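You operate a simulated robot arm through the tools that you are given. There is no shell and no other tool.

The job below is to be done with a simulated two-armed robot. You get a single attempt, and the scene is never put back.

TASK
Lid and seal the tub that the order card names.
Fine: its own lid, pressed home by the small press; sliding plate back in the middle, purple switch off. Where these are worked on the way, their far stop is far enough and under half their travel is too little: sliding plate.

The check looks at the end state, three seconds after you hand in, the way a careful person would. Anything else that was tipped, shoved, dropped, spilled or broken makes it a failure. Lids that push on must go on centred and level and be pressed home; caps that screw on are set level and turned clockwise until they are tight.

THE ROBOT
Two 7-joint arms with fingered hands on one trunk that stands fixed in place. Base frame: the origin is at the foot of the trunk, x ahead of it, y to its left, z up; the work surface is at about z = 800. Readings come in mm, degrees, newtons and seconds.
The left shoulder is at [30, 136, 1130], the right one opposite. Payload 5 kg a hand.
The tool frame of a hand sits at the grasp point between the pads (the TCP): z along the fingers, y along the line on which they close. The tips reach 42 mm beyond it. The gripper opens to 208 mm. The gripper's body begins 119 mm behind the TCP. The gripper is a hand of 4 fingers: y runs from the thumb to the fingers, the wrist lies at [0, 0, -332] in the tool frame, and closing takes about 1.5 s.
Orientation is that of the tool frame in the base frame, as a unit quaternion [w, x, y, z]. With the fingers straight down and closing along the base's y, the tool's x points along the base's -x, its y along +y and its z along -z.

THE INTERFACE
- The arms move only by the tool send_rows. It takes "left_motion", "right_motion" or both (then of equal length, played together; a hand with none holds still); each is a list of rows, each a list of 7 numbers: the closure in counts, from 0 (fully open) to 255 (shut), then the shift along the base's x, y, z in mm, then the turn, a rotation vector about the base's x, y, z in degrees. In form: [[fingers, tx, ty, tz, ax, ay, az], ...]. A call has 1 to 20 rows; each row shifts and turns the commanded pose from where the row before left it. A row lasts 0.2 s, in which the tool goes at most 50 mm and 8.6 degrees; a call with a longer step from one row to the next is refused whole, and so is a gripper value outside its range. A pose out of reach is approached as far as the arm can. The call stops where the force on the tool passes 40 N (or 10 N more than at its start, if that is more) or the arm is blocked; 0.2 s more then pass. The fingers move at their own pace (about 72 mm/s each) and stop on an object; they squeeze with about 22 N. The grip force told is the motor's: it shows also when the fingers shut on nothing. Time passes only in rows, and 0.2 s behind the last, so rows that do not move let the fingers close. It gives the time, the measured TCP pose, the force on the tool (base axes), the opening and the grip force at its end, in the units of the frame above (readings bear some noise), with the torque about the TCP (base axes, N m) and any sound that the robot's microphone picked up, and new pictures: "show" is both (left out), scene, wrist or none (wrist: the cameras of the hands that moved).
- Cameras (640 x 400 px; columns grow to the right, rows downward): "scene" is now at [44, 12.8, 1850.2]; the picture's right is [0.18, -0.98, 0.00], its down [-0.78, -0.14, -0.61] and it looks along [0.60, 0.11, -0.79] (base axes); focal length 332 px, centre (320, 200). "left" rides on the left gripper at [-101, 0, -145] in its tool frame; the picture's right is [0.00, -1.00, 0.00], its down [0.82, 0.00, -0.57] and it looks along [0.57, 0.00, 0.82] (tool axes); focal length 261 px, centre (320, 200). "right" rides on the right gripper at [101, 0, -145] in its tool frame; the picture's right is [0.00, 1.00, 0.00], its down [-0.82, 0.00, -0.57] and it looks along [-0.57, 0.00, 0.82] (tool axes); focal length 261 px, centre (320, 200). There is no depth. A picture from a camera that has moved, and an enlarged one, comes with that camera's place and axes in the base frame and with its lens.
- move_column(by): slides the trunk up (or, below 0, down) by that many mm; the arms and the scene camera ride with it, the base frame stays. It gives what a move gives, with no picture.
- grasp_type(shape, hand): the hand has 4 fingers and takes this shape, open, in about a second: jaw (thumb against the fingers, like two jaws); tri (thumb and two fingers); tip (a fingertip pinch); poke (one finger out to press); point (the index stretched); flat (the hand flat); cup (the hand cupped); fist (a fist). The gripper value then closes the fingers along that shape, each until it touches; the sizes above hold for jaw. It gives what a move gives, with no picture.
- head_to(pan, tilt): turns the head with the scene camera to pan (to the left, within 143 degrees either way) and tilt (down, from -29 to 69), counted from straight ahead of the robot. It gives what a move gives, and a new picture of the scene camera.
- zoom(camera, box): a new picture of the part [left, top, right, bottom] of that camera's present view, enlarged. The clock stands still meanwhile.
- finish_job(): hands the job in; it is judged then, once.

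Nothing tells you positions but the pictures and the camera data. Unless the task says otherwise, let go and move clear before handing in.

The tools are called after ">>>" as name(argument=value, ...) on one line, values as JSON. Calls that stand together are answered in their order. send_rows: Moves the arms, as the interface text tells. Its arguments: {"type":"object","properties":{"left_motion":{"type":"array"},"right_motion":{"type":"array"},"show":{"type":"string","enum":["both","scene","wrist","none"]}},"required":[]} The other tools are called the same way: move_column (by) slides the trunk up or down; grasp_type (shape, hand) gives the hand a shape; head_to (pan, tilt) turns the head that bears the scene camera; zoom (camera, box) takes an enlarged picture of a part of a camera's view; finish_job () hands the job in.

At the start:

```text
t: 0.0
left_position: [494.2, 426.2, 1243.1]
left_ee_rot: [0.0, 0.0, 1.0, -0.001]
left_wrist_force: [-1.0, -0.4, -0.8]
left_torque: [0.0, -0.02, -0.04]
left_width: 207.9
left_grip_force: 0.1
left_shape: jaw
right_position: [747.2, -90.0, 1261.6]
right_ee_rot: [0.001, -0.001, 1.0, 0.0]
right_wrist_force: [0.5, 0.6, 0.6]
right_torque: [0.02, 0.02, -0.01]
right_width: 207.6
right_grip_force: 0.1
right_shape: jaw
trunk travel left (down, up): [-150.0, 340.0]
head pan, tilt: [10.4, 52.4]
```

scene: 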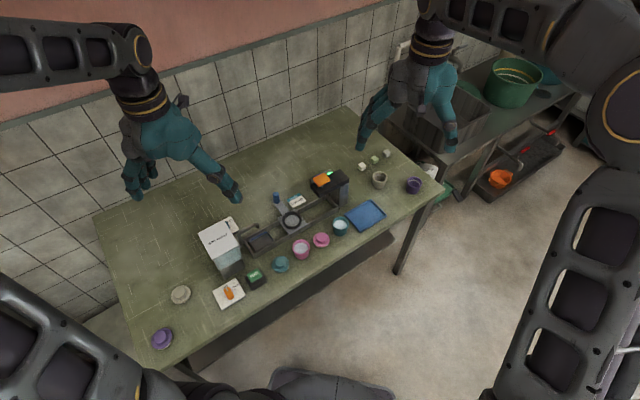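
right: 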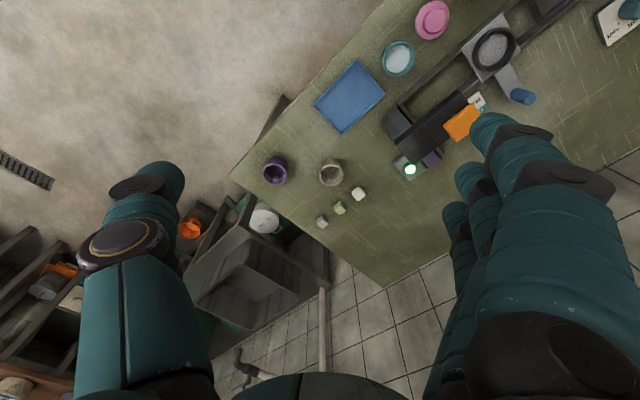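
left: 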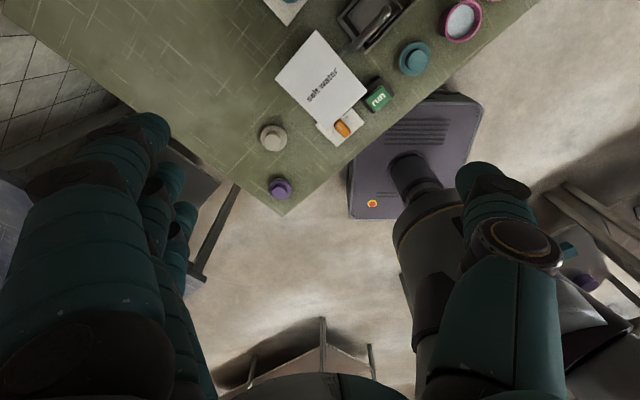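

I see a table with tubs, lids, a press with a sliding plate, a card, and some boxes. I will look closer before I move anything.

>>> zoom(camera="scene", box=[200, 160, 360, 260])

>>> zoom(camera="scene", box=[300, 140, 460, 240])

>>> zoom(camera="scene", box=[140, 210, 300, 350])

>>> zoom(camera="left", box=[240, 0, 520, 200])

>>> zoom(camera="right", box=[360, 0, 640, 180])

```text
4.00 times, centred on (280, 210) of scene
camera zoom: at [44.0, 12.8, 1850.2], right [0.18, -0.98, 0.0], down [-0.78, -0.14, -0.61], along [0.6, 0.11, -0.79], focal length 1328 px, centre (480, 160)
```

zoom: 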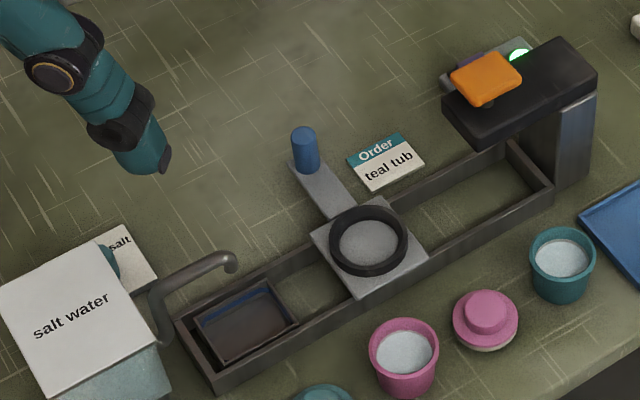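

```text
4.00 times, centred on (380, 190) of scene
camera zoom: at [44.0, 12.8, 1850.2], right [0.18, -0.98, 0.0], down [-0.78, -0.14, -0.61], along [0.6, 0.11, -0.79], focal length 1328 px, centre (80, 240)
```

zoom: 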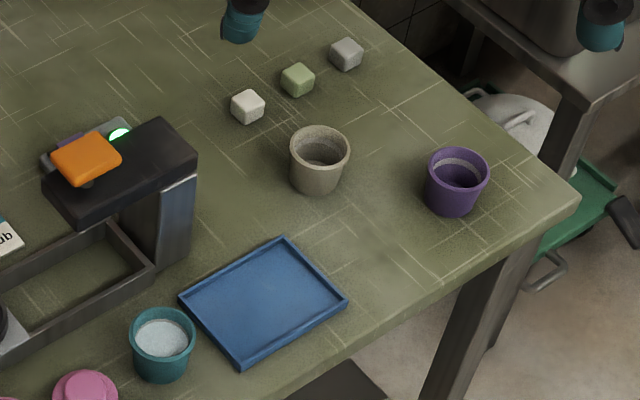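

```text
2.86 times, centred on (220, 280) of scene
camera zoom: at [44.0, 12.8, 1850.2], right [0.18, -0.98, 0.0], down [-0.78, -0.14, -0.61], along [0.6, 0.11, -0.79], focal length 948 px, centre (606, -29)
```

zoom: 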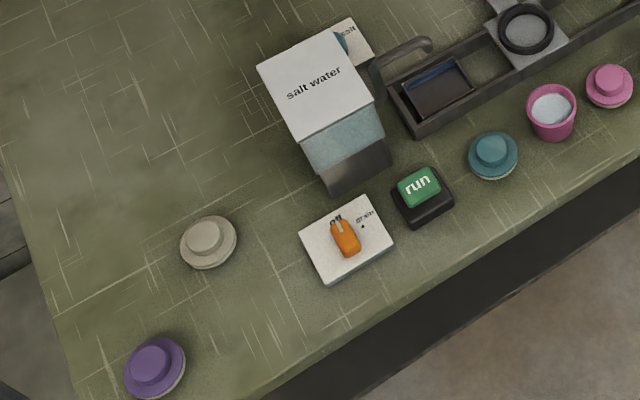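

```text
2.00 times, centred on (380, 100) of left
camera zoom: at [595.2, 426.0, 1386.9], right [0.0, -1.0, 0.0], down [-0.82, 0.0, 0.57], along [-0.57, 0.0, -0.82], focal length 521 px, centre (200, 400)
```

zoom: 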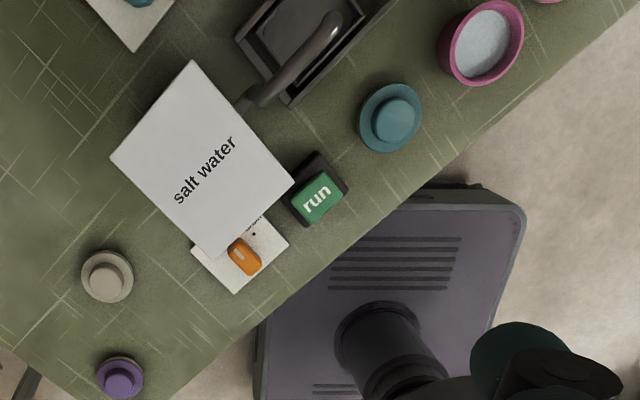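

```text
2.22 times, centred on (500, 90) of right
camera zoom: at [644.9, -90.6, 1407.4], right [0.0, 1.0, 0.0], down [0.82, 0.0, 0.57], along [0.57, 0.0, -0.82], focal length 579 px, centre (-80, 444)
```

zoom: 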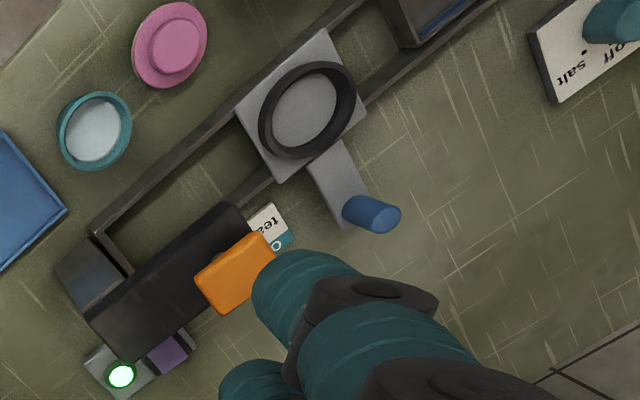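

The card reads "teal tub". The teal tub is at about [706, 59], its lid at about [530, 240], and the sliding plate with its blue knob at about [706, 240]. The press with the orange pad is at about [784, 142, 988]. I'll zoom in on the switch, the press and the labels.

>>> zoom(camera="scene", box=[300, 160, 364, 200])

>>> zoom(camera="scene", box=[260, 185, 340, 235])

>>> zoom(camera="right", box=[370, 100, 498, 180])

>>> zoom(camera="left", box=[300, 60, 428, 140])

>>> zoom(camera="scene", box=[210, 240, 306, 300])

```text
10.00 times, centred on (332, 180) of scene
camera zoom: at [44.0, 12.8, 1850.2], right [0.18, -0.98, 0.0], down [-0.78, -0.14, -0.61], along [0.6, 0.11, -0.79], focal length 3319 px, centre (200, 400)
```

zoom: 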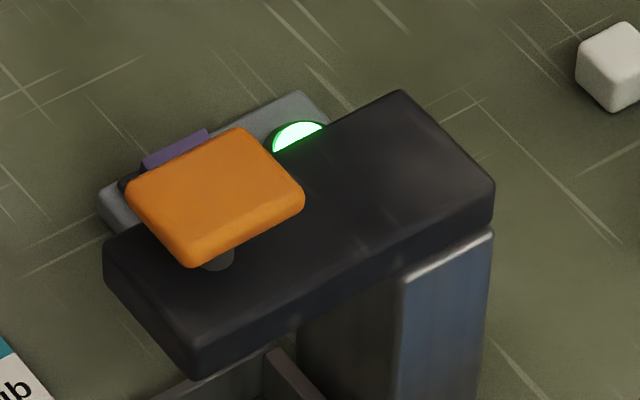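

```text
8.00 times, centred on (300, 210) of scene
camera zoom: at [44.0, 12.8, 1850.2], right [0.18, -0.98, 0.0], down [-0.78, -0.14, -0.61], along [0.6, 0.11, -0.79], focal length 2655 px, centre (480, 120)
```

zoom: 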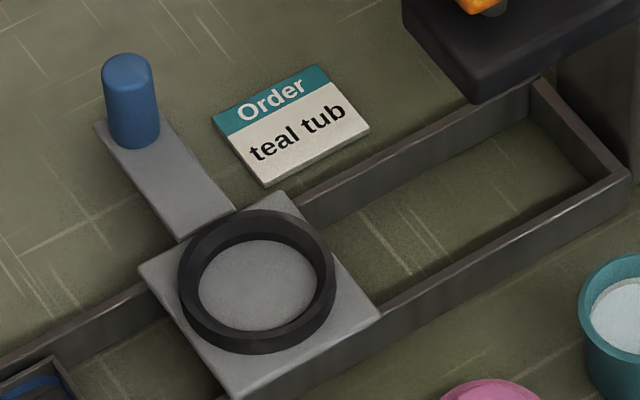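

```text
5.00 times, centred on (434, 140) of right
camera zoom: at [644.9, -90.6, 1407.4], right [0.0, 1.0, 0.0], down [0.82, 0.0, 0.57], along [0.57, 0.0, -0.82], focal length 1303 px, centre (-250, 500)
```

zoom: 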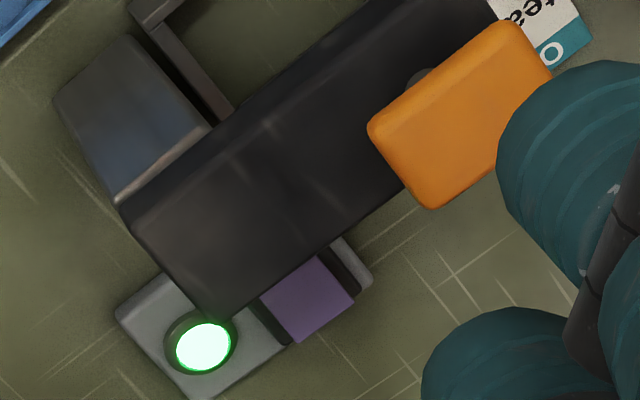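

```text
5.00 times, centred on (364, 100) of left
camera zoom: at [595.2, 426.0, 1386.9], right [0.0, -1.0, 0.0], down [-0.82, 0.0, 0.57], along [-0.57, 0.0, -0.82], focal length 1303 px, centre (100, 700)
```

zoom: 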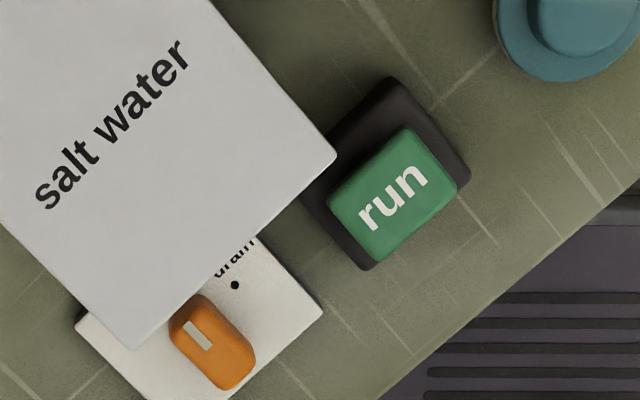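

```text
6.67 times, centred on (258, 270) of scene
camera zoom: at [44.0, 12.8, 1850.2], right [0.18, -0.98, 0.0], down [-0.78, -0.14, -0.61], along [0.6, 0.11, -0.79], focal length 2213 px, centre (733, -267)
```

zoom: 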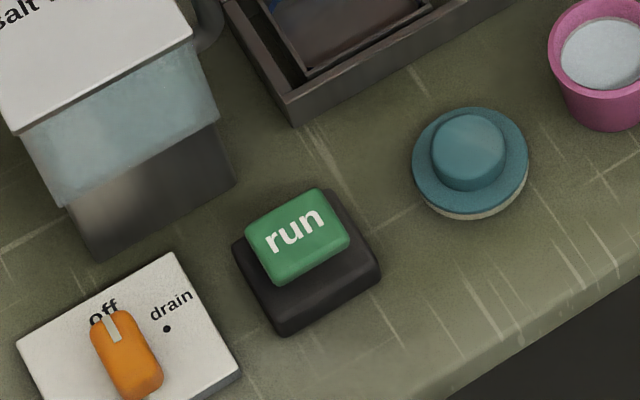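

The lamp by the purple switch is lit, so it is on now. My plan is: put the tub in the ring, put the lid on, slide the plate under the press and press the orange pad. Then the plate goes back to the middle and the switch goes off. I'll bring the right hand high above the teal tub to look at it.

>>> send_rows(right_motion=[[120, -7, 24, -34, 0, 0, 3.3], [120, -7, 24, -34, 0, 0, 3.3], [120, -7, 24, -34, 0, 0, 3.3], [120, -7, 24, -34, 0, 0, 3.3], [120, -7, 24, -34, 0, 0, 3.4], [120, -5, 28, -31, 0, 0, 3.4]], show="both")

```text
t: 1.4
left_position: [495.5, 426.8, 1241.3]
left_ee_rot: [-0.001, 0.0, 1.0, -0.001]
left_wrist_force: [0.3, -0.2, 0.1]
left_torque: [-0.12, 0.06, -0.01]
left_width: 208.2
left_grip_force: 0.0
left_shape: jaw
right_position: [707.4, 58.6, 1058.6]
right_ee_rot: [0.0, -0.174, 0.985, 0.0]
right_wrist_force: [0.9, 0.9, -0.1]
right_torque: [-0.1, 0.08, -0.01]
right_width: 110.7
right_grip_force: 0.0
right_shape: jaw
trunk travel left (down, up): [-150.0, 340.0]
head pan, tilt: [10.4, 52.4]
camera scene: at [45.1, 14.5, 1850.1], right [0.18, -0.98, 0.0], down [-0.78, -0.14, -0.61], along [0.6, 0.11, -0.79], focal length 332 px, centre (320, 200)
camera right: at [612.2, 24.6, 1205.4], right [-0.34, 0.94, 0.0], down [0.77, 0.28, 0.57], along [0.54, 0.19, -0.82], focal length 261 px, centre (320, 200)
```

scene: 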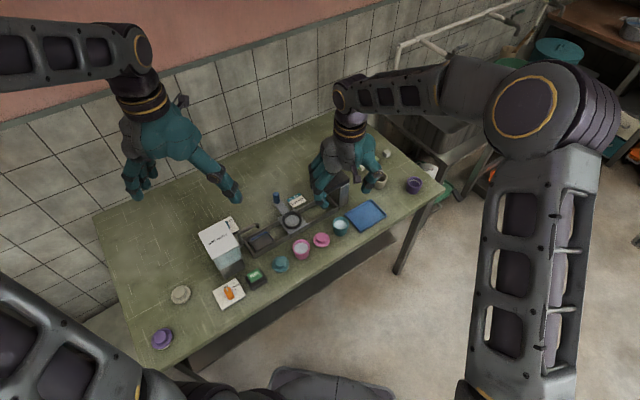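
right: 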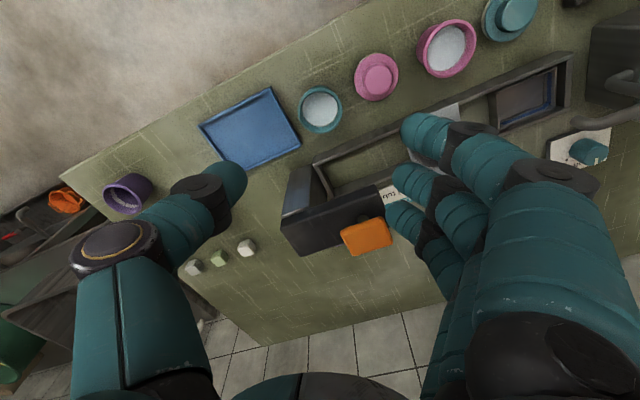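

The tub's rim sits at about [705, 58], which agrees with the earlier estimate. I'll enlarge this wrist view to judge the heights.

>>> zoom(camera="right", box=[280, 20, 480, 145])

>>> zoom(camera="right", box=[260, 130, 460, 255])

>>> zoom(camera="scene", box=[290, 110, 418, 190])

```text
3.20 times, centred on (380, 82) of right
camera zoom: at [612.2, 24.6, 1205.4], right [-0.34, 0.94, 0.0], down [0.77, 0.28, 0.57], along [0.54, 0.19, -0.82], focal length 834 px, centre (128, 576)
```

zoom: 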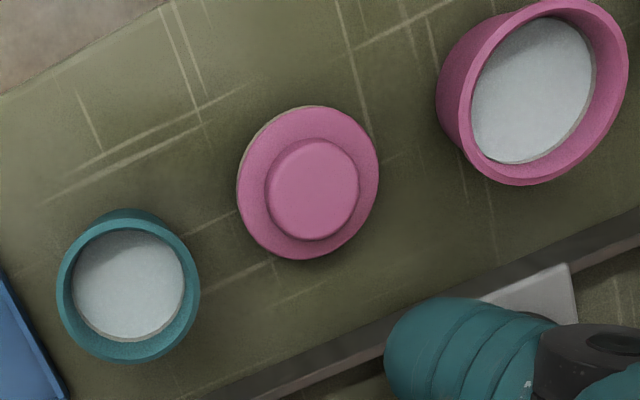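

```text
3.20 times, centred on (360, 192) of right
camera zoom: at [612.2, 24.6, 1205.4], right [-0.34, 0.94, 0.0], down [0.77, 0.28, 0.57], along [0.54, 0.19, -0.82], focal length 834 px, centre (192, 224)
```

zoom: 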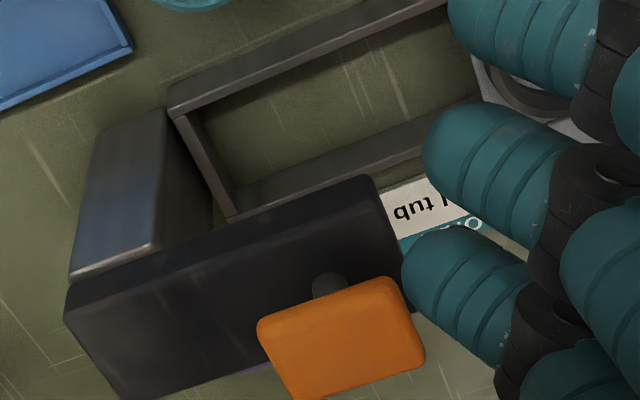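

```text
5.00 times, centred on (354, 150) of scene
camera zoom: at [45.1, 14.5, 1850.1], right [0.18, -0.98, 0.0], down [-0.78, -0.14, -0.61], along [0.6, 0.11, -0.79], focal length 1660 px, centre (150, 450)
```

zoom: 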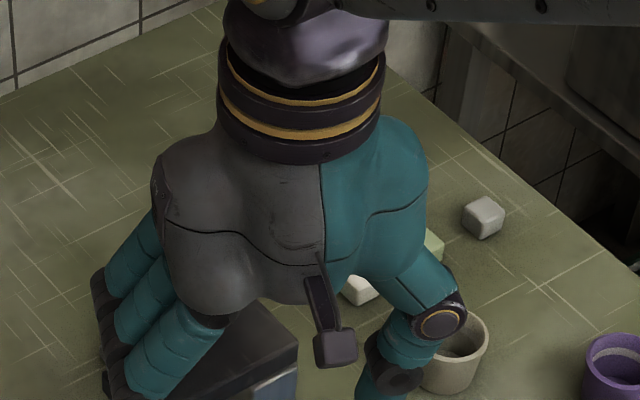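

The tub is about 58 mm wide, with its rim at z ≈ 848. To keep the hand clear of the press, the pink lid and the tray, I'll grip along the track direction (yaw about 42°). I'll come lower with a smaller opening and check the centring.

>>> send_rows(right_motion=[[150, 0, 0, -20, 0, 0, 7.4], [150, 0, 0, -30, 0, 0, 7.3], [150, 0, 0, -40, 0, 0, 7.3], [150, 0, 0, -38, 0, 0, 0], [150, 0, 0, 0, 0, 0, 0]], show="both")

```text
t: 2.6
left_position: [493.1, 424.3, 1244.8]
left_ee_rot: [0.0, 0.0, 1.0, -0.001]
left_wrist_force: [-0.2, -0.4, 0.8]
left_torque: [0.03, -0.06, -0.01]
left_width: 207.8
left_grip_force: 0.1
left_shape: jaw
right_position: [707.2, 57.6, 932.3]
right_ee_rot: [0.0, -0.359, 0.934, 0.0]
right_wrist_force: [0.8, -0.2, 0.4]
right_torque: [-0.01, -0.05, 0.0]
right_width: 86.6
right_grip_force: 0.1
right_shape: jaw
trunk travel left (down, up): [-150.0, 340.0]
head pan, tilt: [10.4, 52.4]
camera scene: at [43.1, 12.6, 1850.3], right [0.18, -0.98, 0.0], down [-0.78, -0.14, -0.61], along [0.6, 0.11, -0.79], focal length 332 px, centre (320, 200)
camera right: at [630.9, -10.2, 1078.6], right [-0.67, 0.75, 0.0], down [0.61, 0.55, 0.57], along [0.43, 0.38, -0.82], focal length 261 px, centre (320, 200)
```

scene: 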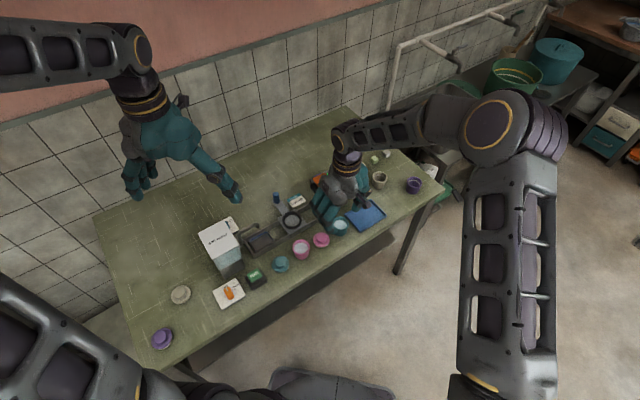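
right: 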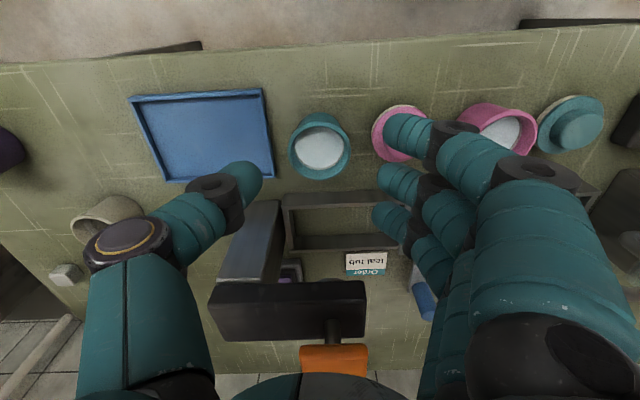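

The tub measures about [708.5, 58.5], almost exactly under the hand. I'll lower so that the tips are at rim level and look again.

>>> send_rows(right_motion=[[150, 1, 1, -20, 0, 0, 0], [150, 0, 0, -20, 0, 0, 0], [150, 0, 0, 0, 0, 0, 0]], show="both")

>>> zoom(camera="right", box=[200, 80, 456, 240])

>>> zoom(camera="scene", box=[290, 180, 386, 240])

```text
t: 3.4
left_position: [494.8, 423.7, 1242.5]
left_ee_rot: [0.0, 0.0, 1.0, 0.0]
left_wrist_force: [0.2, -0.2, -0.1]
left_torque: [0.03, -0.05, 0.0]
left_width: 207.9
left_grip_force: 0.1
left_shape: jaw
right_position: [708.5, 59.2, 891.9]
right_ee_rot: [0.0, -0.358, 0.934, 0.0]
right_wrist_force: [0.1, -0.6, 0.2]
right_torque: [0.02, -0.02, 0.01]
right_width: 86.4
right_grip_force: 0.2
right_shape: jaw
trunk travel left (down, up): [-150.0, 340.0]
head pan, tilt: [10.4, 52.4]
camera scene: at [43.6, 12.7, 1850.3], right [0.18, -0.98, 0.0], down [-0.78, -0.14, -0.61], along [0.6, 0.11, -0.79], focal length 332 px, centre (320, 200)
camera right: at [632.8, -9.5, 1037.7], right [-0.67, 0.75, 0.0], down [0.61, 0.55, 0.57], along [0.43, 0.38, -0.82], focal length 261 px, centre (320, 200)
```

scene: 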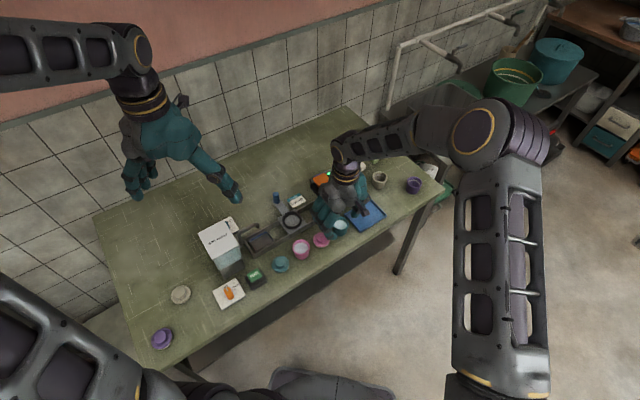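
right: 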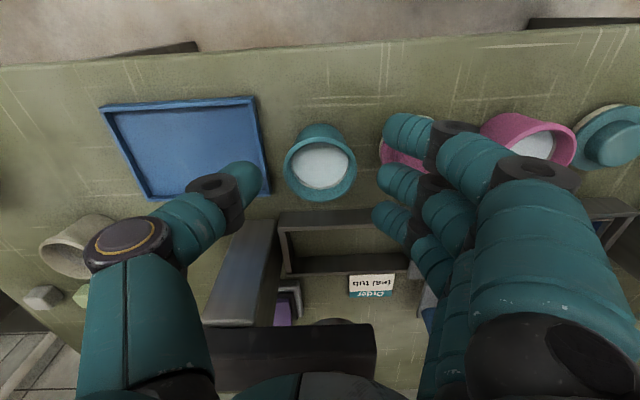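

```text
2.50 times, centred on (328, 160) of right
camera zoom: at [632.8, -9.5, 1037.7], right [-0.67, 0.75, 0.0], down [0.61, 0.55, 0.57], along [0.43, 0.38, -0.82], focal length 652 px, centre (300, 300)
```

zoom: 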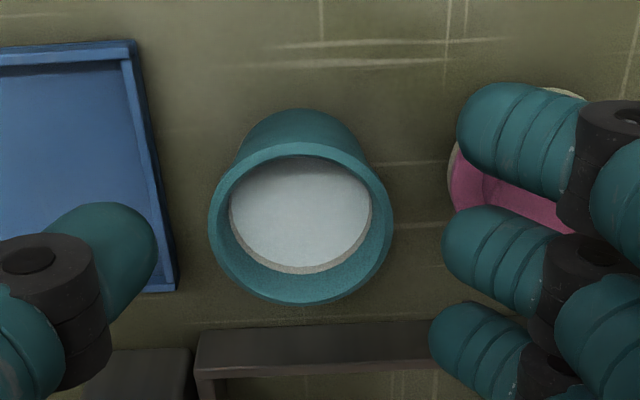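

```text
6.67 times, centred on (338, 210) of scene
camera zoom: at [43.6, 12.7, 1850.3], right [0.18, -0.98, 0.0], down [-0.78, -0.14, -0.61], along [0.6, 0.11, -0.79], focal length 2213 px, centre (200, 133)
```

zoom: 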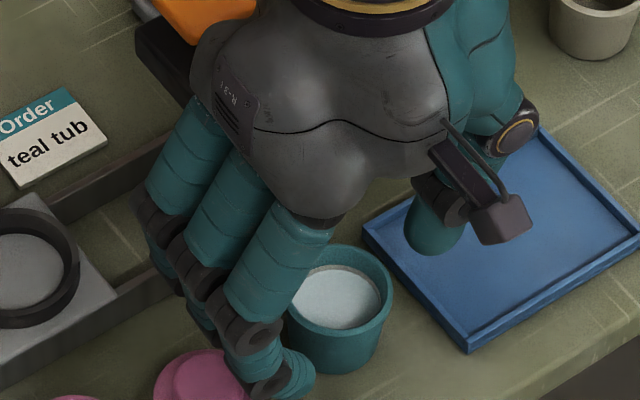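

The tub is centred between the fingers and I can clear the pink lid's knob by using a narrow opening. I'll narrow to about 70 mm, lower to z ≈ 862 and check before closing.

>>> send_rows(right_motion=[[168, 0, 0, 0, 0, 0, 0], [168, 0, -0.5, -10, 0, 0, 0], [168, 0, 0, -10, 0, 0, 0], [168, 0, 0, -9, 0, 0, 0], [168, 0, 0, 0, 0, 0, 0]], show="both")

>>> zoom(camera="right", box=[200, 80, 456, 240])

>>> zoom(camera="scene", box=[290, 190, 386, 250])

```text
t: 4.6
left_position: [494.3, 424.1, 1243.7]
left_ee_rot: [-0.001, -0.001, 1.0, 0.0]
left_wrist_force: [0.0, -0.5, 0.9]
left_torque: [-0.02, -0.01, -0.02]
left_width: 207.7
left_grip_force: 0.0
left_shape: jaw
right_position: [708.0, 57.8, 864.5]
right_ee_rot: [0.0, -0.358, 0.934, -0.001]
right_wrist_force: [-0.6, 0.2, -0.2]
right_torque: [-0.01, -0.01, -0.01]
right_width: 71.5
right_grip_force: 0.0
right_shape: jaw
trunk travel left (down, up): [-150.0, 340.0]
head pan, tilt: [10.4, 52.4]
camera scene: at [43.7, 12.8, 1850.3], right [0.18, -0.98, 0.0], down [-0.78, -0.14, -0.61], along [0.6, 0.11, -0.79], focal length 332 px, centre (320, 200)
camera right: at [631.6, -10.3, 1009.9], right [-0.67, 0.75, 0.0], down [0.61, 0.55, 0.57], along [0.43, 0.38, -0.82], focal length 261 px, centre (320, 200)
```

scene: 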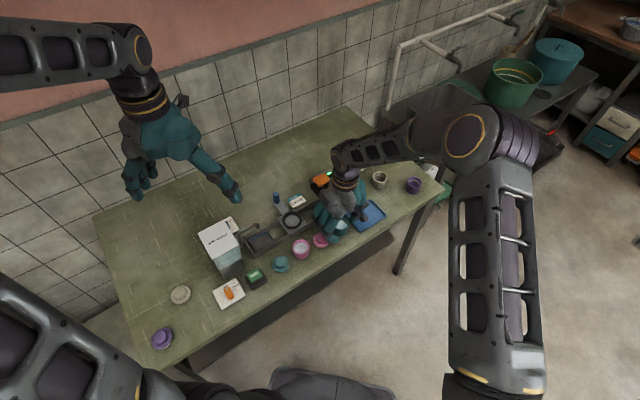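
right: 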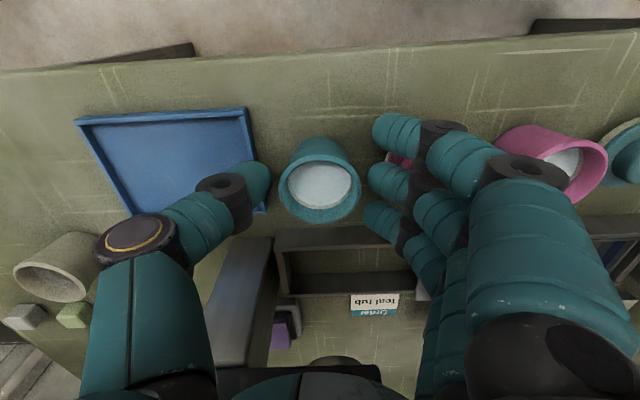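

```text
2.50 times, centred on (328, 160) of right
camera zoom: at [631.6, -10.3, 1009.9], right [-0.67, 0.75, 0.0], down [0.61, 0.55, 0.57], along [0.43, 0.38, -0.82], focal length 652 px, centre (300, 300)
```

zoom: 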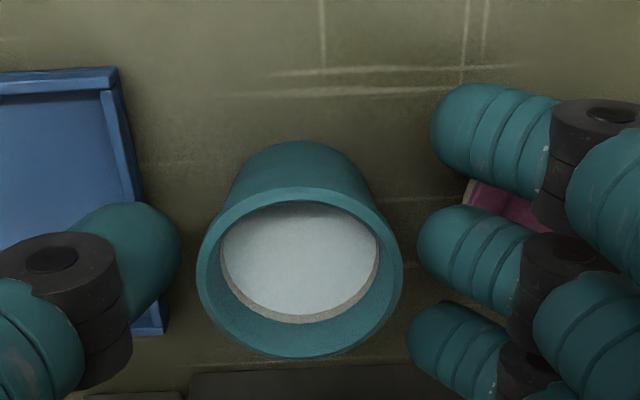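

```text
6.67 times, centred on (338, 220) of scene
camera zoom: at [43.7, 12.8, 1850.3], right [0.18, -0.98, 0.0], down [-0.78, -0.14, -0.61], along [0.6, 0.11, -0.79], focal length 2213 px, centre (200, 67)
```

zoom: 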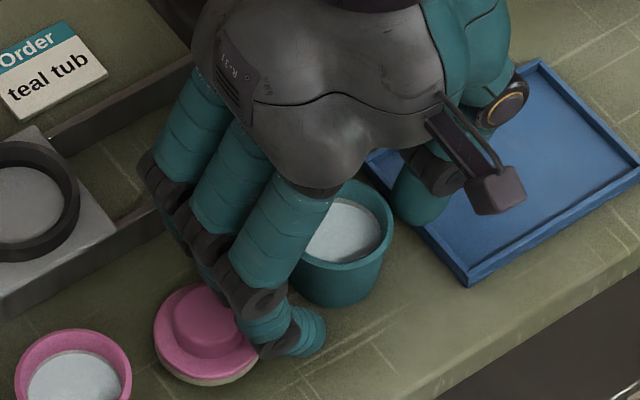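

The tub is centred within a millimetre and nothing is touched. I'll close on it now.

>>> send_rows(right_motion=[[255, 0, 0, -2, 0, 0, 0], [255, 0, 0, 0, 0, 0, 0], [255, 0, 0, 0, 0, 0, 0], [255, 0, 0, 0, 0, 0, 0], [255, 0, 0, 0, 0, 0, 0]], show="both")

>>> zoom(camera="right", box=[200, 80, 456, 240])

>>> zoom(camera="scene", box=[290, 190, 386, 250])

```text
t: 5.8
left_position: [494.0, 424.3, 1243.3]
left_ee_rot: [-0.001, 0.0, 1.0, 0.0]
left_wrist_force: [-0.1, 0.2, 0.1]
left_torque: [0.03, -0.02, 0.0]
left_width: 207.8
left_grip_force: 0.0
left_shape: jaw
right_position: [707.1, 57.2, 862.7]
right_ee_rot: [0.0, -0.358, 0.934, 0.0]
right_wrist_force: [-0.3, -0.1, 1.0]
right_torque: [0.01, 0.02, 0.01]
right_width: 31.0
right_grip_force: 22.2
right_shape: jaw
trunk travel left (down, up): [-150.0, 340.0]
head pan, tilt: [10.4, 52.4]
camera scene: at [44.0, 12.8, 1850.2], right [0.18, -0.98, 0.0], down [-0.78, -0.14, -0.61], along [0.6, 0.11, -0.79], focal length 332 px, centre (320, 200)
camera right: at [631.6, -10.4, 1007.8], right [-0.67, 0.75, 0.0], down [0.61, 0.55, 0.57], along [0.43, 0.38, -0.82], focal length 261 px, centre (320, 200)
```

scene: 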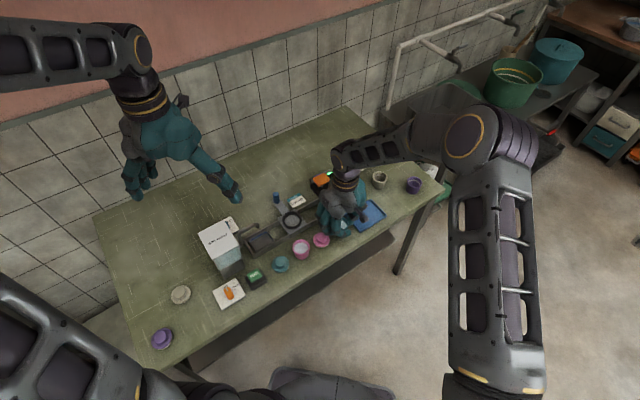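
right: 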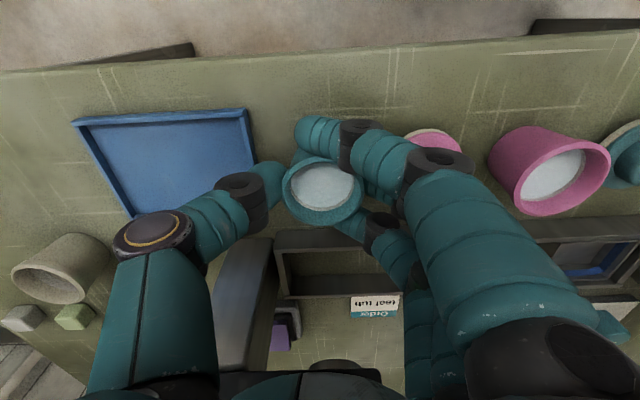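

```text
2.50 times, centred on (328, 160) of right
camera zoom: at [631.6, -10.4, 1007.8], right [-0.67, 0.75, 0.0], down [0.61, 0.55, 0.57], along [0.43, 0.38, -0.82], focal length 652 px, centre (300, 300)
```

zoom: 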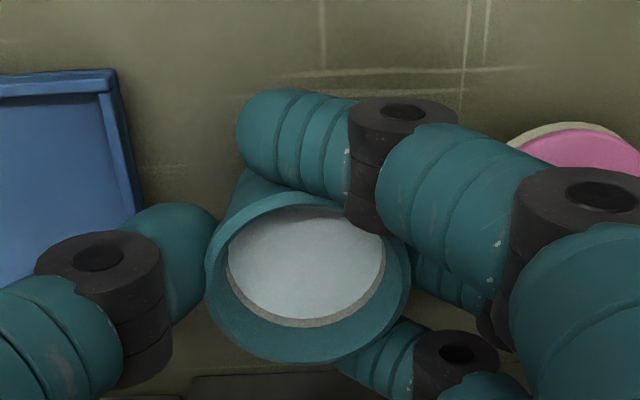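

```text
6.67 times, centred on (338, 220) of scene
camera zoom: at [44.0, 12.8, 1850.2], right [0.18, -0.98, 0.0], down [-0.78, -0.14, -0.61], along [0.6, 0.11, -0.79], focal length 2213 px, centre (200, 67)
```

zoom: 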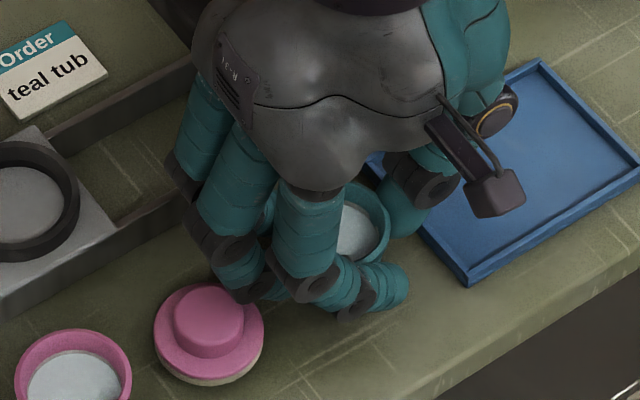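

The fingers have closed on the tub with the middle finger and thumb, and the outer fingers wrap around it. I'll lift slowly and check that it stays level.

>>> send_rows(right_motion=[[255, 0, 0, 4, 0, 0, 0], [255, 0, 0, 8, 0, 0, 0], [255, 0, 0, 12, 0, 0, 0], [255, 0, 0, 16, 0, 0, 0], [255, 0, 0, 16, 0, 0, 0], [255, 0, 0, 14, 0, 0, 0], [255, 0, 0, 8, 0, 0, 0], [255, 0, 0, 4, 0, 0, 0]], show="both")

>>> zoom(camera="right", box=[200, 80, 456, 240])

>>> zoom(camera="scene", box=[290, 170, 386, 230])

```text
t: 7.6
left_position: [493.7, 424.5, 1243.1]
left_ee_rot: [-0.001, 0.0, 1.0, -0.001]
left_wrist_force: [0.1, 0.0, -0.8]
left_torque: [0.03, -0.03, -0.03]
left_width: 207.6
left_grip_force: 0.0
left_shape: jaw
right_position: [706.7, 58.3, 944.6]
right_ee_rot: [-0.001, -0.359, 0.933, 0.0]
right_wrist_force: [0.2, 0.5, -1.0]
right_torque: [-0.01, 0.0, 0.04]
right_width: 30.8
right_grip_force: 21.9
right_shape: jaw
trunk travel left (down, up): [-150.0, 340.0]
head pan, tilt: [10.4, 52.4]
camera scene: at [43.9, 12.8, 1850.2], right [0.18, -0.98, 0.0], down [-0.78, -0.14, -0.61], along [0.6, 0.11, -0.79], focal length 332 px, centre (320, 200)
camera right: at [631.4, -9.7, 1089.4], right [-0.67, 0.75, 0.0], down [0.61, 0.55, 0.57], along [0.43, 0.38, -0.82], focal length 261 px, centre (320, 200)
```

scene: 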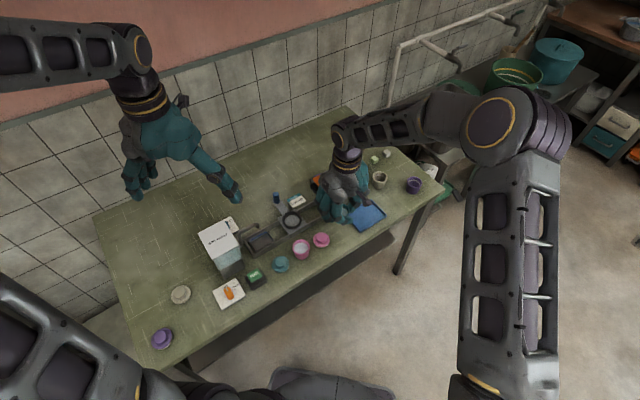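
right: 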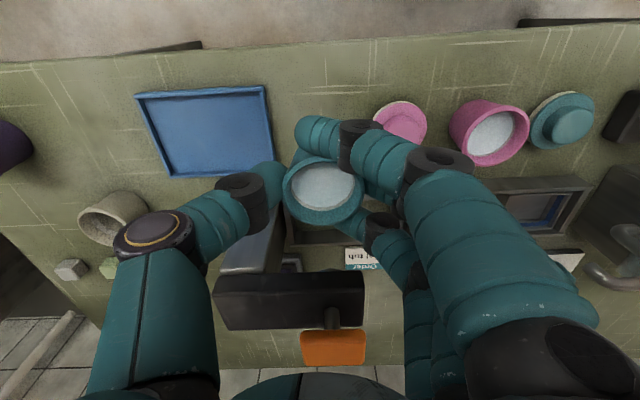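

```text
2.50 times, centred on (328, 160) of right
camera zoom: at [631.4, -9.7, 1089.4], right [-0.67, 0.75, 0.0], down [0.61, 0.55, 0.57], along [0.43, 0.38, -0.82], focal length 652 px, centre (300, 300)
```

zoom: 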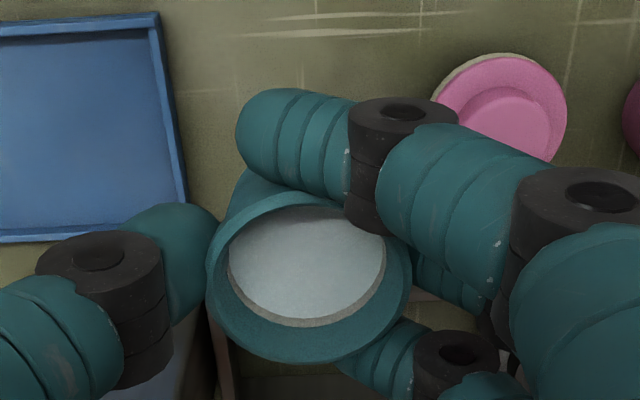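

```text
6.67 times, centred on (338, 200) of scene
camera zoom: at [43.9, 12.8, 1850.2], right [0.18, -0.98, 0.0], down [-0.78, -0.14, -0.61], along [0.6, 0.11, -0.79], focal length 2213 px, centre (200, 200)
```

zoom: 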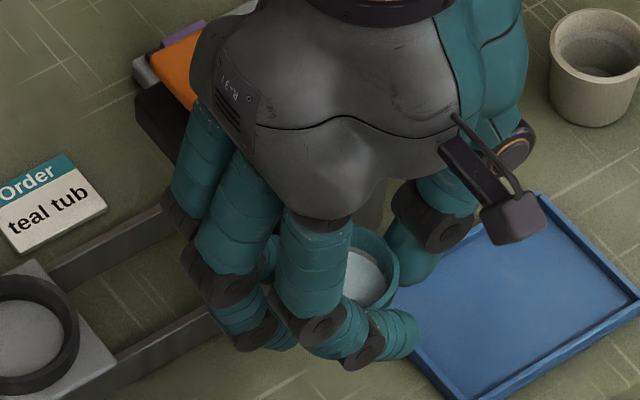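

The tub came up level and held rigidly, centred about 2 mm from the TCP. I'll raise it and carry it round in front of the press, turning the hand so that it closes across the track above the ring.

>>> send_rows(right_motion=[[255, -7, 6, 6, 0, 0, -4], [255, -13, 12, 11, 0, 0, -7], [255, -16, 15, 13, 0, 0, -7], [255, -16, 15, 13, 0, 0, -8], [255, -12, 14, 12, 0, 0, -7], [255, -2, 18, 0, 0, 0, -5], [255, 1, 22, 0, 0, 0, -6], [255, 2, 24, 0, 0, 0, -6], [255, 3, 24, 0, 0, 0, -7], [255, 3, 18, 0, 0, 0, -7], [255, 8, 10, 0, 0, 0, -7], [255, 15, 3, 0, 0, 0, -7], [255, 16, 0, 0, 0, 0, -7], [255, 12, 0, 0, 0, 0, -5], [255, 5, 0, 0, 0, 0, 0], [255, 0, 0, 0, 0, 0, 0]], show="both")

```text
t: 11.0
left_position: [494.1, 424.9, 1242.8]
left_ee_rot: [0.001, 0.0, 1.0, 0.0]
left_wrist_force: [0.2, 0.0, -0.1]
left_torque: [0.01, 0.0, 0.02]
left_width: 207.8
left_grip_force: 0.0
left_shape: jaw
right_position: [706.3, 240.0, 998.1]
right_ee_rot: [-0.001, 0.407, 0.914, 0.0]
right_wrist_force: [-0.6, 0.0, -0.9]
right_torque: [-0.03, -0.01, -0.02]
right_width: 31.0
right_grip_force: 22.1
right_shape: jaw
trunk travel left (down, up): [-150.0, 340.0]
head pan, tilt: [10.4, 52.4]
camera scene: at [44.0, 13.0, 1850.2], right [0.18, -0.98, 0.0], down [-0.78, -0.14, -0.61], along [0.6, 0.11, -0.79], focal length 332 px, centre (320, 200)
camera right: at [638.6, 313.3, 1144.0], right [0.75, 0.67, 0.0], down [0.55, -0.61, 0.57], along [0.38, -0.43, -0.82], focal length 261 px, centre (320, 200)
```

scene: 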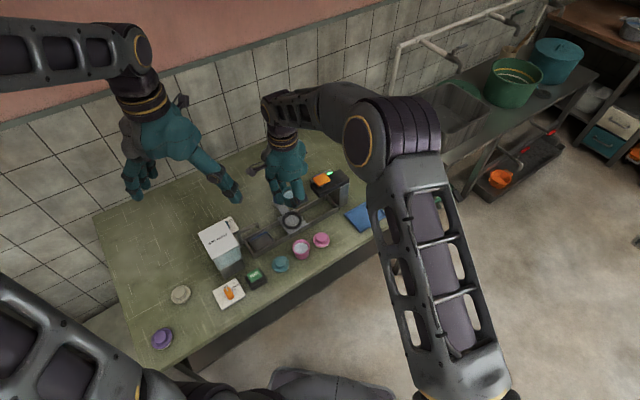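
right: 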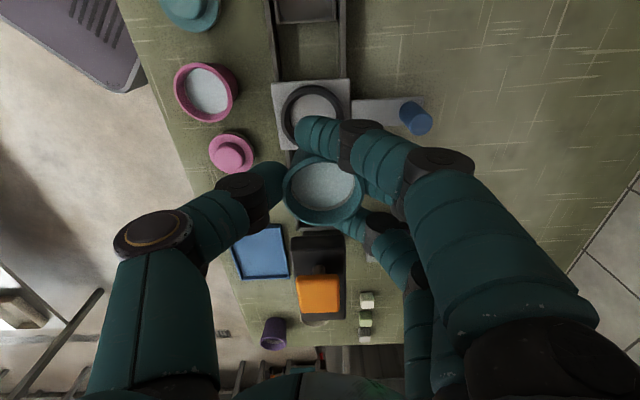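

The tub hangs above the middle plate. I'll enlarge the view to measure the ring's centre and height exactly.

>>> zoom(camera="right", box=[220, 50, 444, 190])

>>> zoom(camera="scene", box=[250, 175, 346, 235])

```text
2.86 times, centred on (332, 120) of right
camera zoom: at [638.6, 313.3, 1144.0], right [0.75, 0.67, 0.0], down [0.55, -0.61, 0.57], along [0.38, -0.43, -0.82], focal length 745 px, centre (286, 429)
```

zoom: 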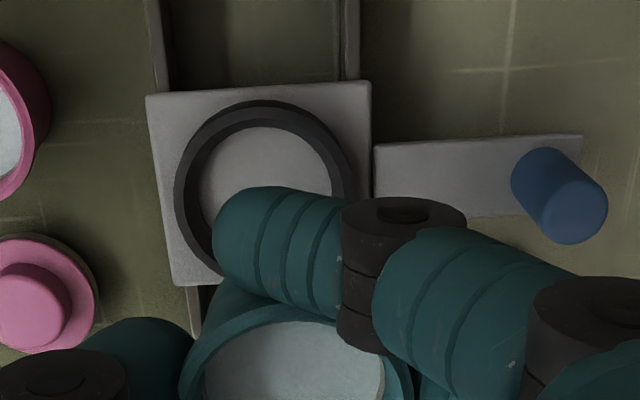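

```text
6.67 times, centred on (298, 205) of scene
camera zoom: at [44.0, 13.0, 1850.2], right [0.18, -0.98, 0.0], down [-0.78, -0.14, -0.61], along [0.6, 0.11, -0.79], focal length 2213 px, centre (467, 167)
```

zoom: 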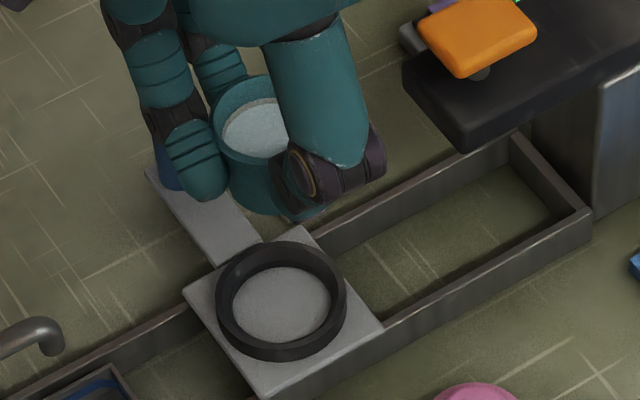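

The plate is higher than I assumed, with its top at about z 838 and the ring's top at about 850. I'll enlarge further to pin down the centre.

>>> zoom(camera="scene", box=[270, 200, 318, 240])

>>> zoom(camera="right", box=[256, 70, 376, 145])

```text
10.00 times, centred on (294, 220) of scene
camera zoom: at [44.0, 13.0, 1850.2], right [0.18, -0.98, 0.0], down [-0.78, -0.14, -0.61], along [0.6, 0.11, -0.79], focal length 3319 px, centre (580, 0)
```

zoom: 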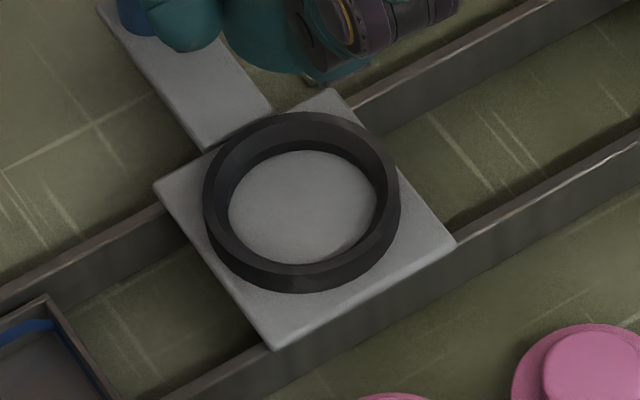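

```text
5.33 times, centred on (316, 108) of right
camera zoom: at [638.6, 313.3, 1144.0], right [0.75, 0.67, 0.0], down [0.55, -0.61, 0.57], along [0.38, -0.43, -0.82], focal length 1390 px, centre (341, 693)
```

zoom: 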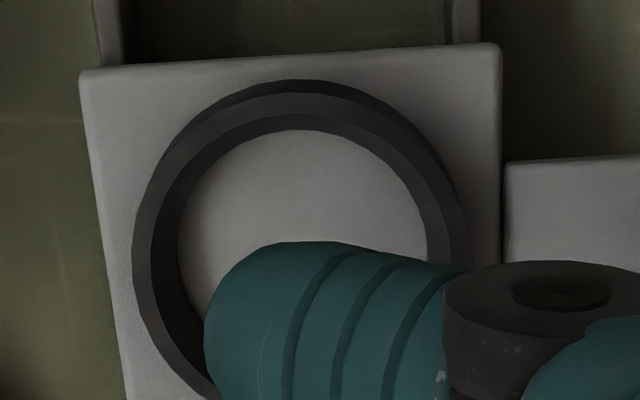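

The ring's floor is about 55 mm across and centred near [696, 237]. I'll shift over it, lower to just above the ring and look again.

>>> send_rows(right_motion=[[255, -6, -2, -10, 0, 0, 0], [255, -6.5, -2, -20, 0, 0, 0], [255, 0, 0, -22, 0, 0, 0], [255, 0, 0, -18, 0, 0, 0], [255, 0, 0, -10, 0, 0, 0], [255, 0, 0, 0, 0, 0, 0]], show="both")

>>> zoom(camera="scene", box=[246, 190, 342, 250])

>>> zoom(camera="right", box=[220, 100, 444, 240])

```text
t: 12.4
left_position: [494.5, 424.6, 1243.2]
left_ee_rot: [0.0, 0.0, 1.0, 0.0]
left_wrist_force: [-0.4, -0.1, -0.3]
left_torque: [0.0, -0.02, 0.03]
left_width: 207.8
left_grip_force: 0.0
left_shape: jaw
right_position: [696.4, 235.8, 918.7]
right_ee_rot: [0.0, 0.407, 0.914, 0.0]
right_wrist_force: [-0.5, -0.2, -0.5]
right_torque: [-0.01, 0.01, 0.01]
right_width: 30.5
right_grip_force: 22.1
right_shape: jaw
trunk travel left (down, up): [-150.0, 340.0]
head pan, tilt: [10.4, 52.4]
camera scene: at [43.9, 12.9, 1850.3], right [0.18, -0.98, 0.0], down [-0.78, -0.14, -0.61], along [0.6, 0.11, -0.79], focal length 332 px, centre (320, 200)
camera right: at [627.4, 310.6, 1064.5], right [0.75, 0.67, 0.0], down [0.55, -0.61, 0.57], along [0.38, -0.43, -0.82], focal length 261 px, centre (320, 200)
```

scene: 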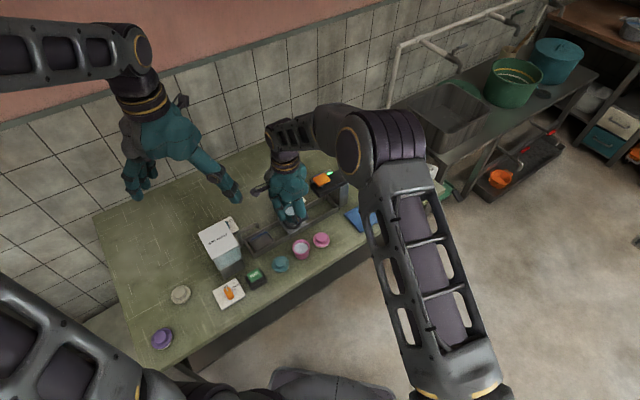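
right: 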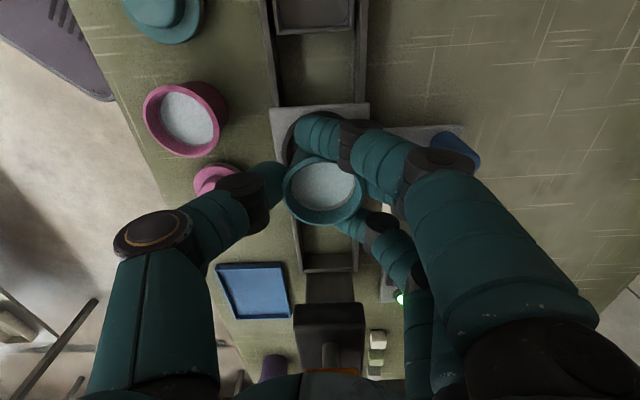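

```text
6.67 times, centred on (294, 220) of scene
camera zoom: at [43.9, 12.9, 1850.3], right [0.18, -0.98, 0.0], down [-0.78, -0.14, -0.61], along [0.6, 0.11, -0.79], focal length 2213 px, centre (493, 67)
```

zoom: 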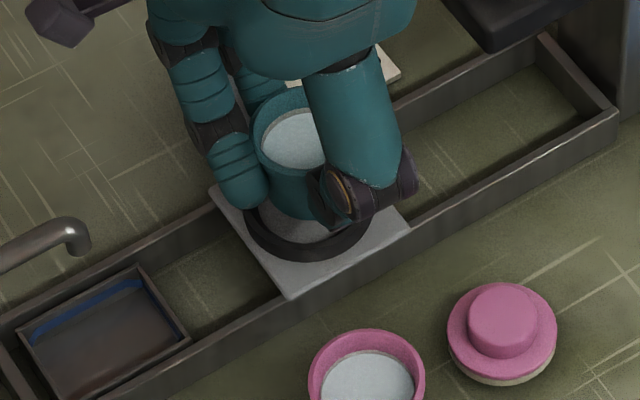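

```text
2.86 times, centred on (332, 170) of right
camera zoom: at [627.4, 310.6, 1064.5], right [0.75, 0.67, 0.0], down [0.55, -0.61, 0.57], along [0.38, -0.43, -0.82], focal length 745 px, centre (286, 286)
```

zoom: 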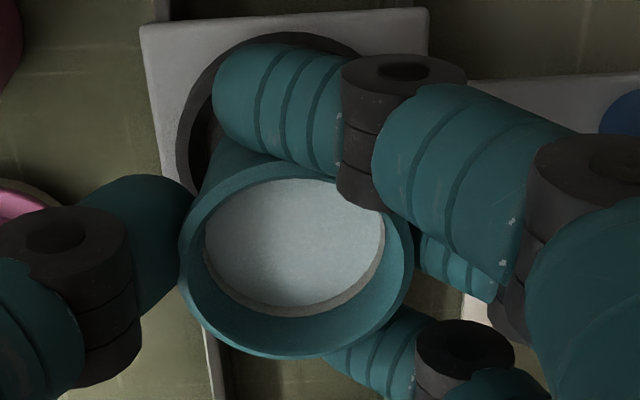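

The tub's bottom is just above the ring. I'll check the tub's centre against the ring's before the last few millimetres.

>>> zoom(camera="scene", box=[274, 197, 314, 232])

>>> zoom(camera="right", box=[270, 100, 382, 240])

```text
11.43 times, centred on (294, 214) of scene
camera zoom: at [43.9, 12.9, 1850.3], right [0.18, -0.98, 0.0], down [-0.78, -0.14, -0.61], along [0.6, 0.11, -0.79], focal length 3793 px, centre (617, 34)
```

zoom: 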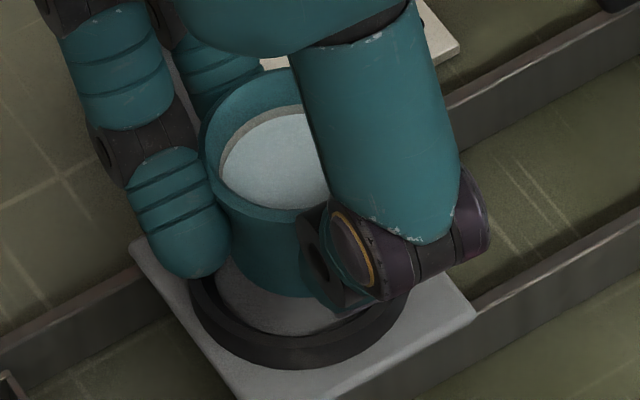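

```text
2.86 times, centred on (326, 170) of right
camera zoom: at [627.4, 310.6, 1064.5], right [0.75, 0.67, 0.0], down [0.55, -0.61, 0.57], along [0.38, -0.43, -0.82], focal length 745 px, centre (303, 286)
```

zoom: 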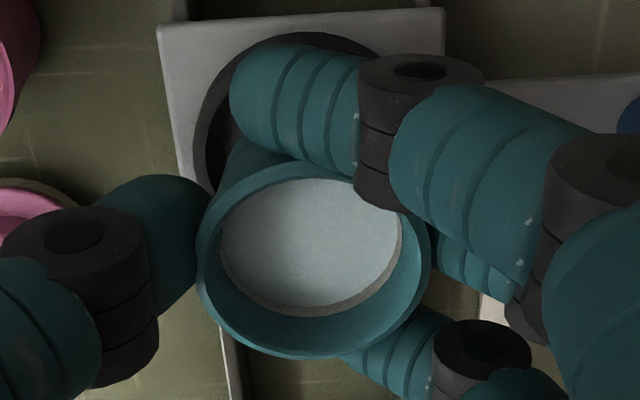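

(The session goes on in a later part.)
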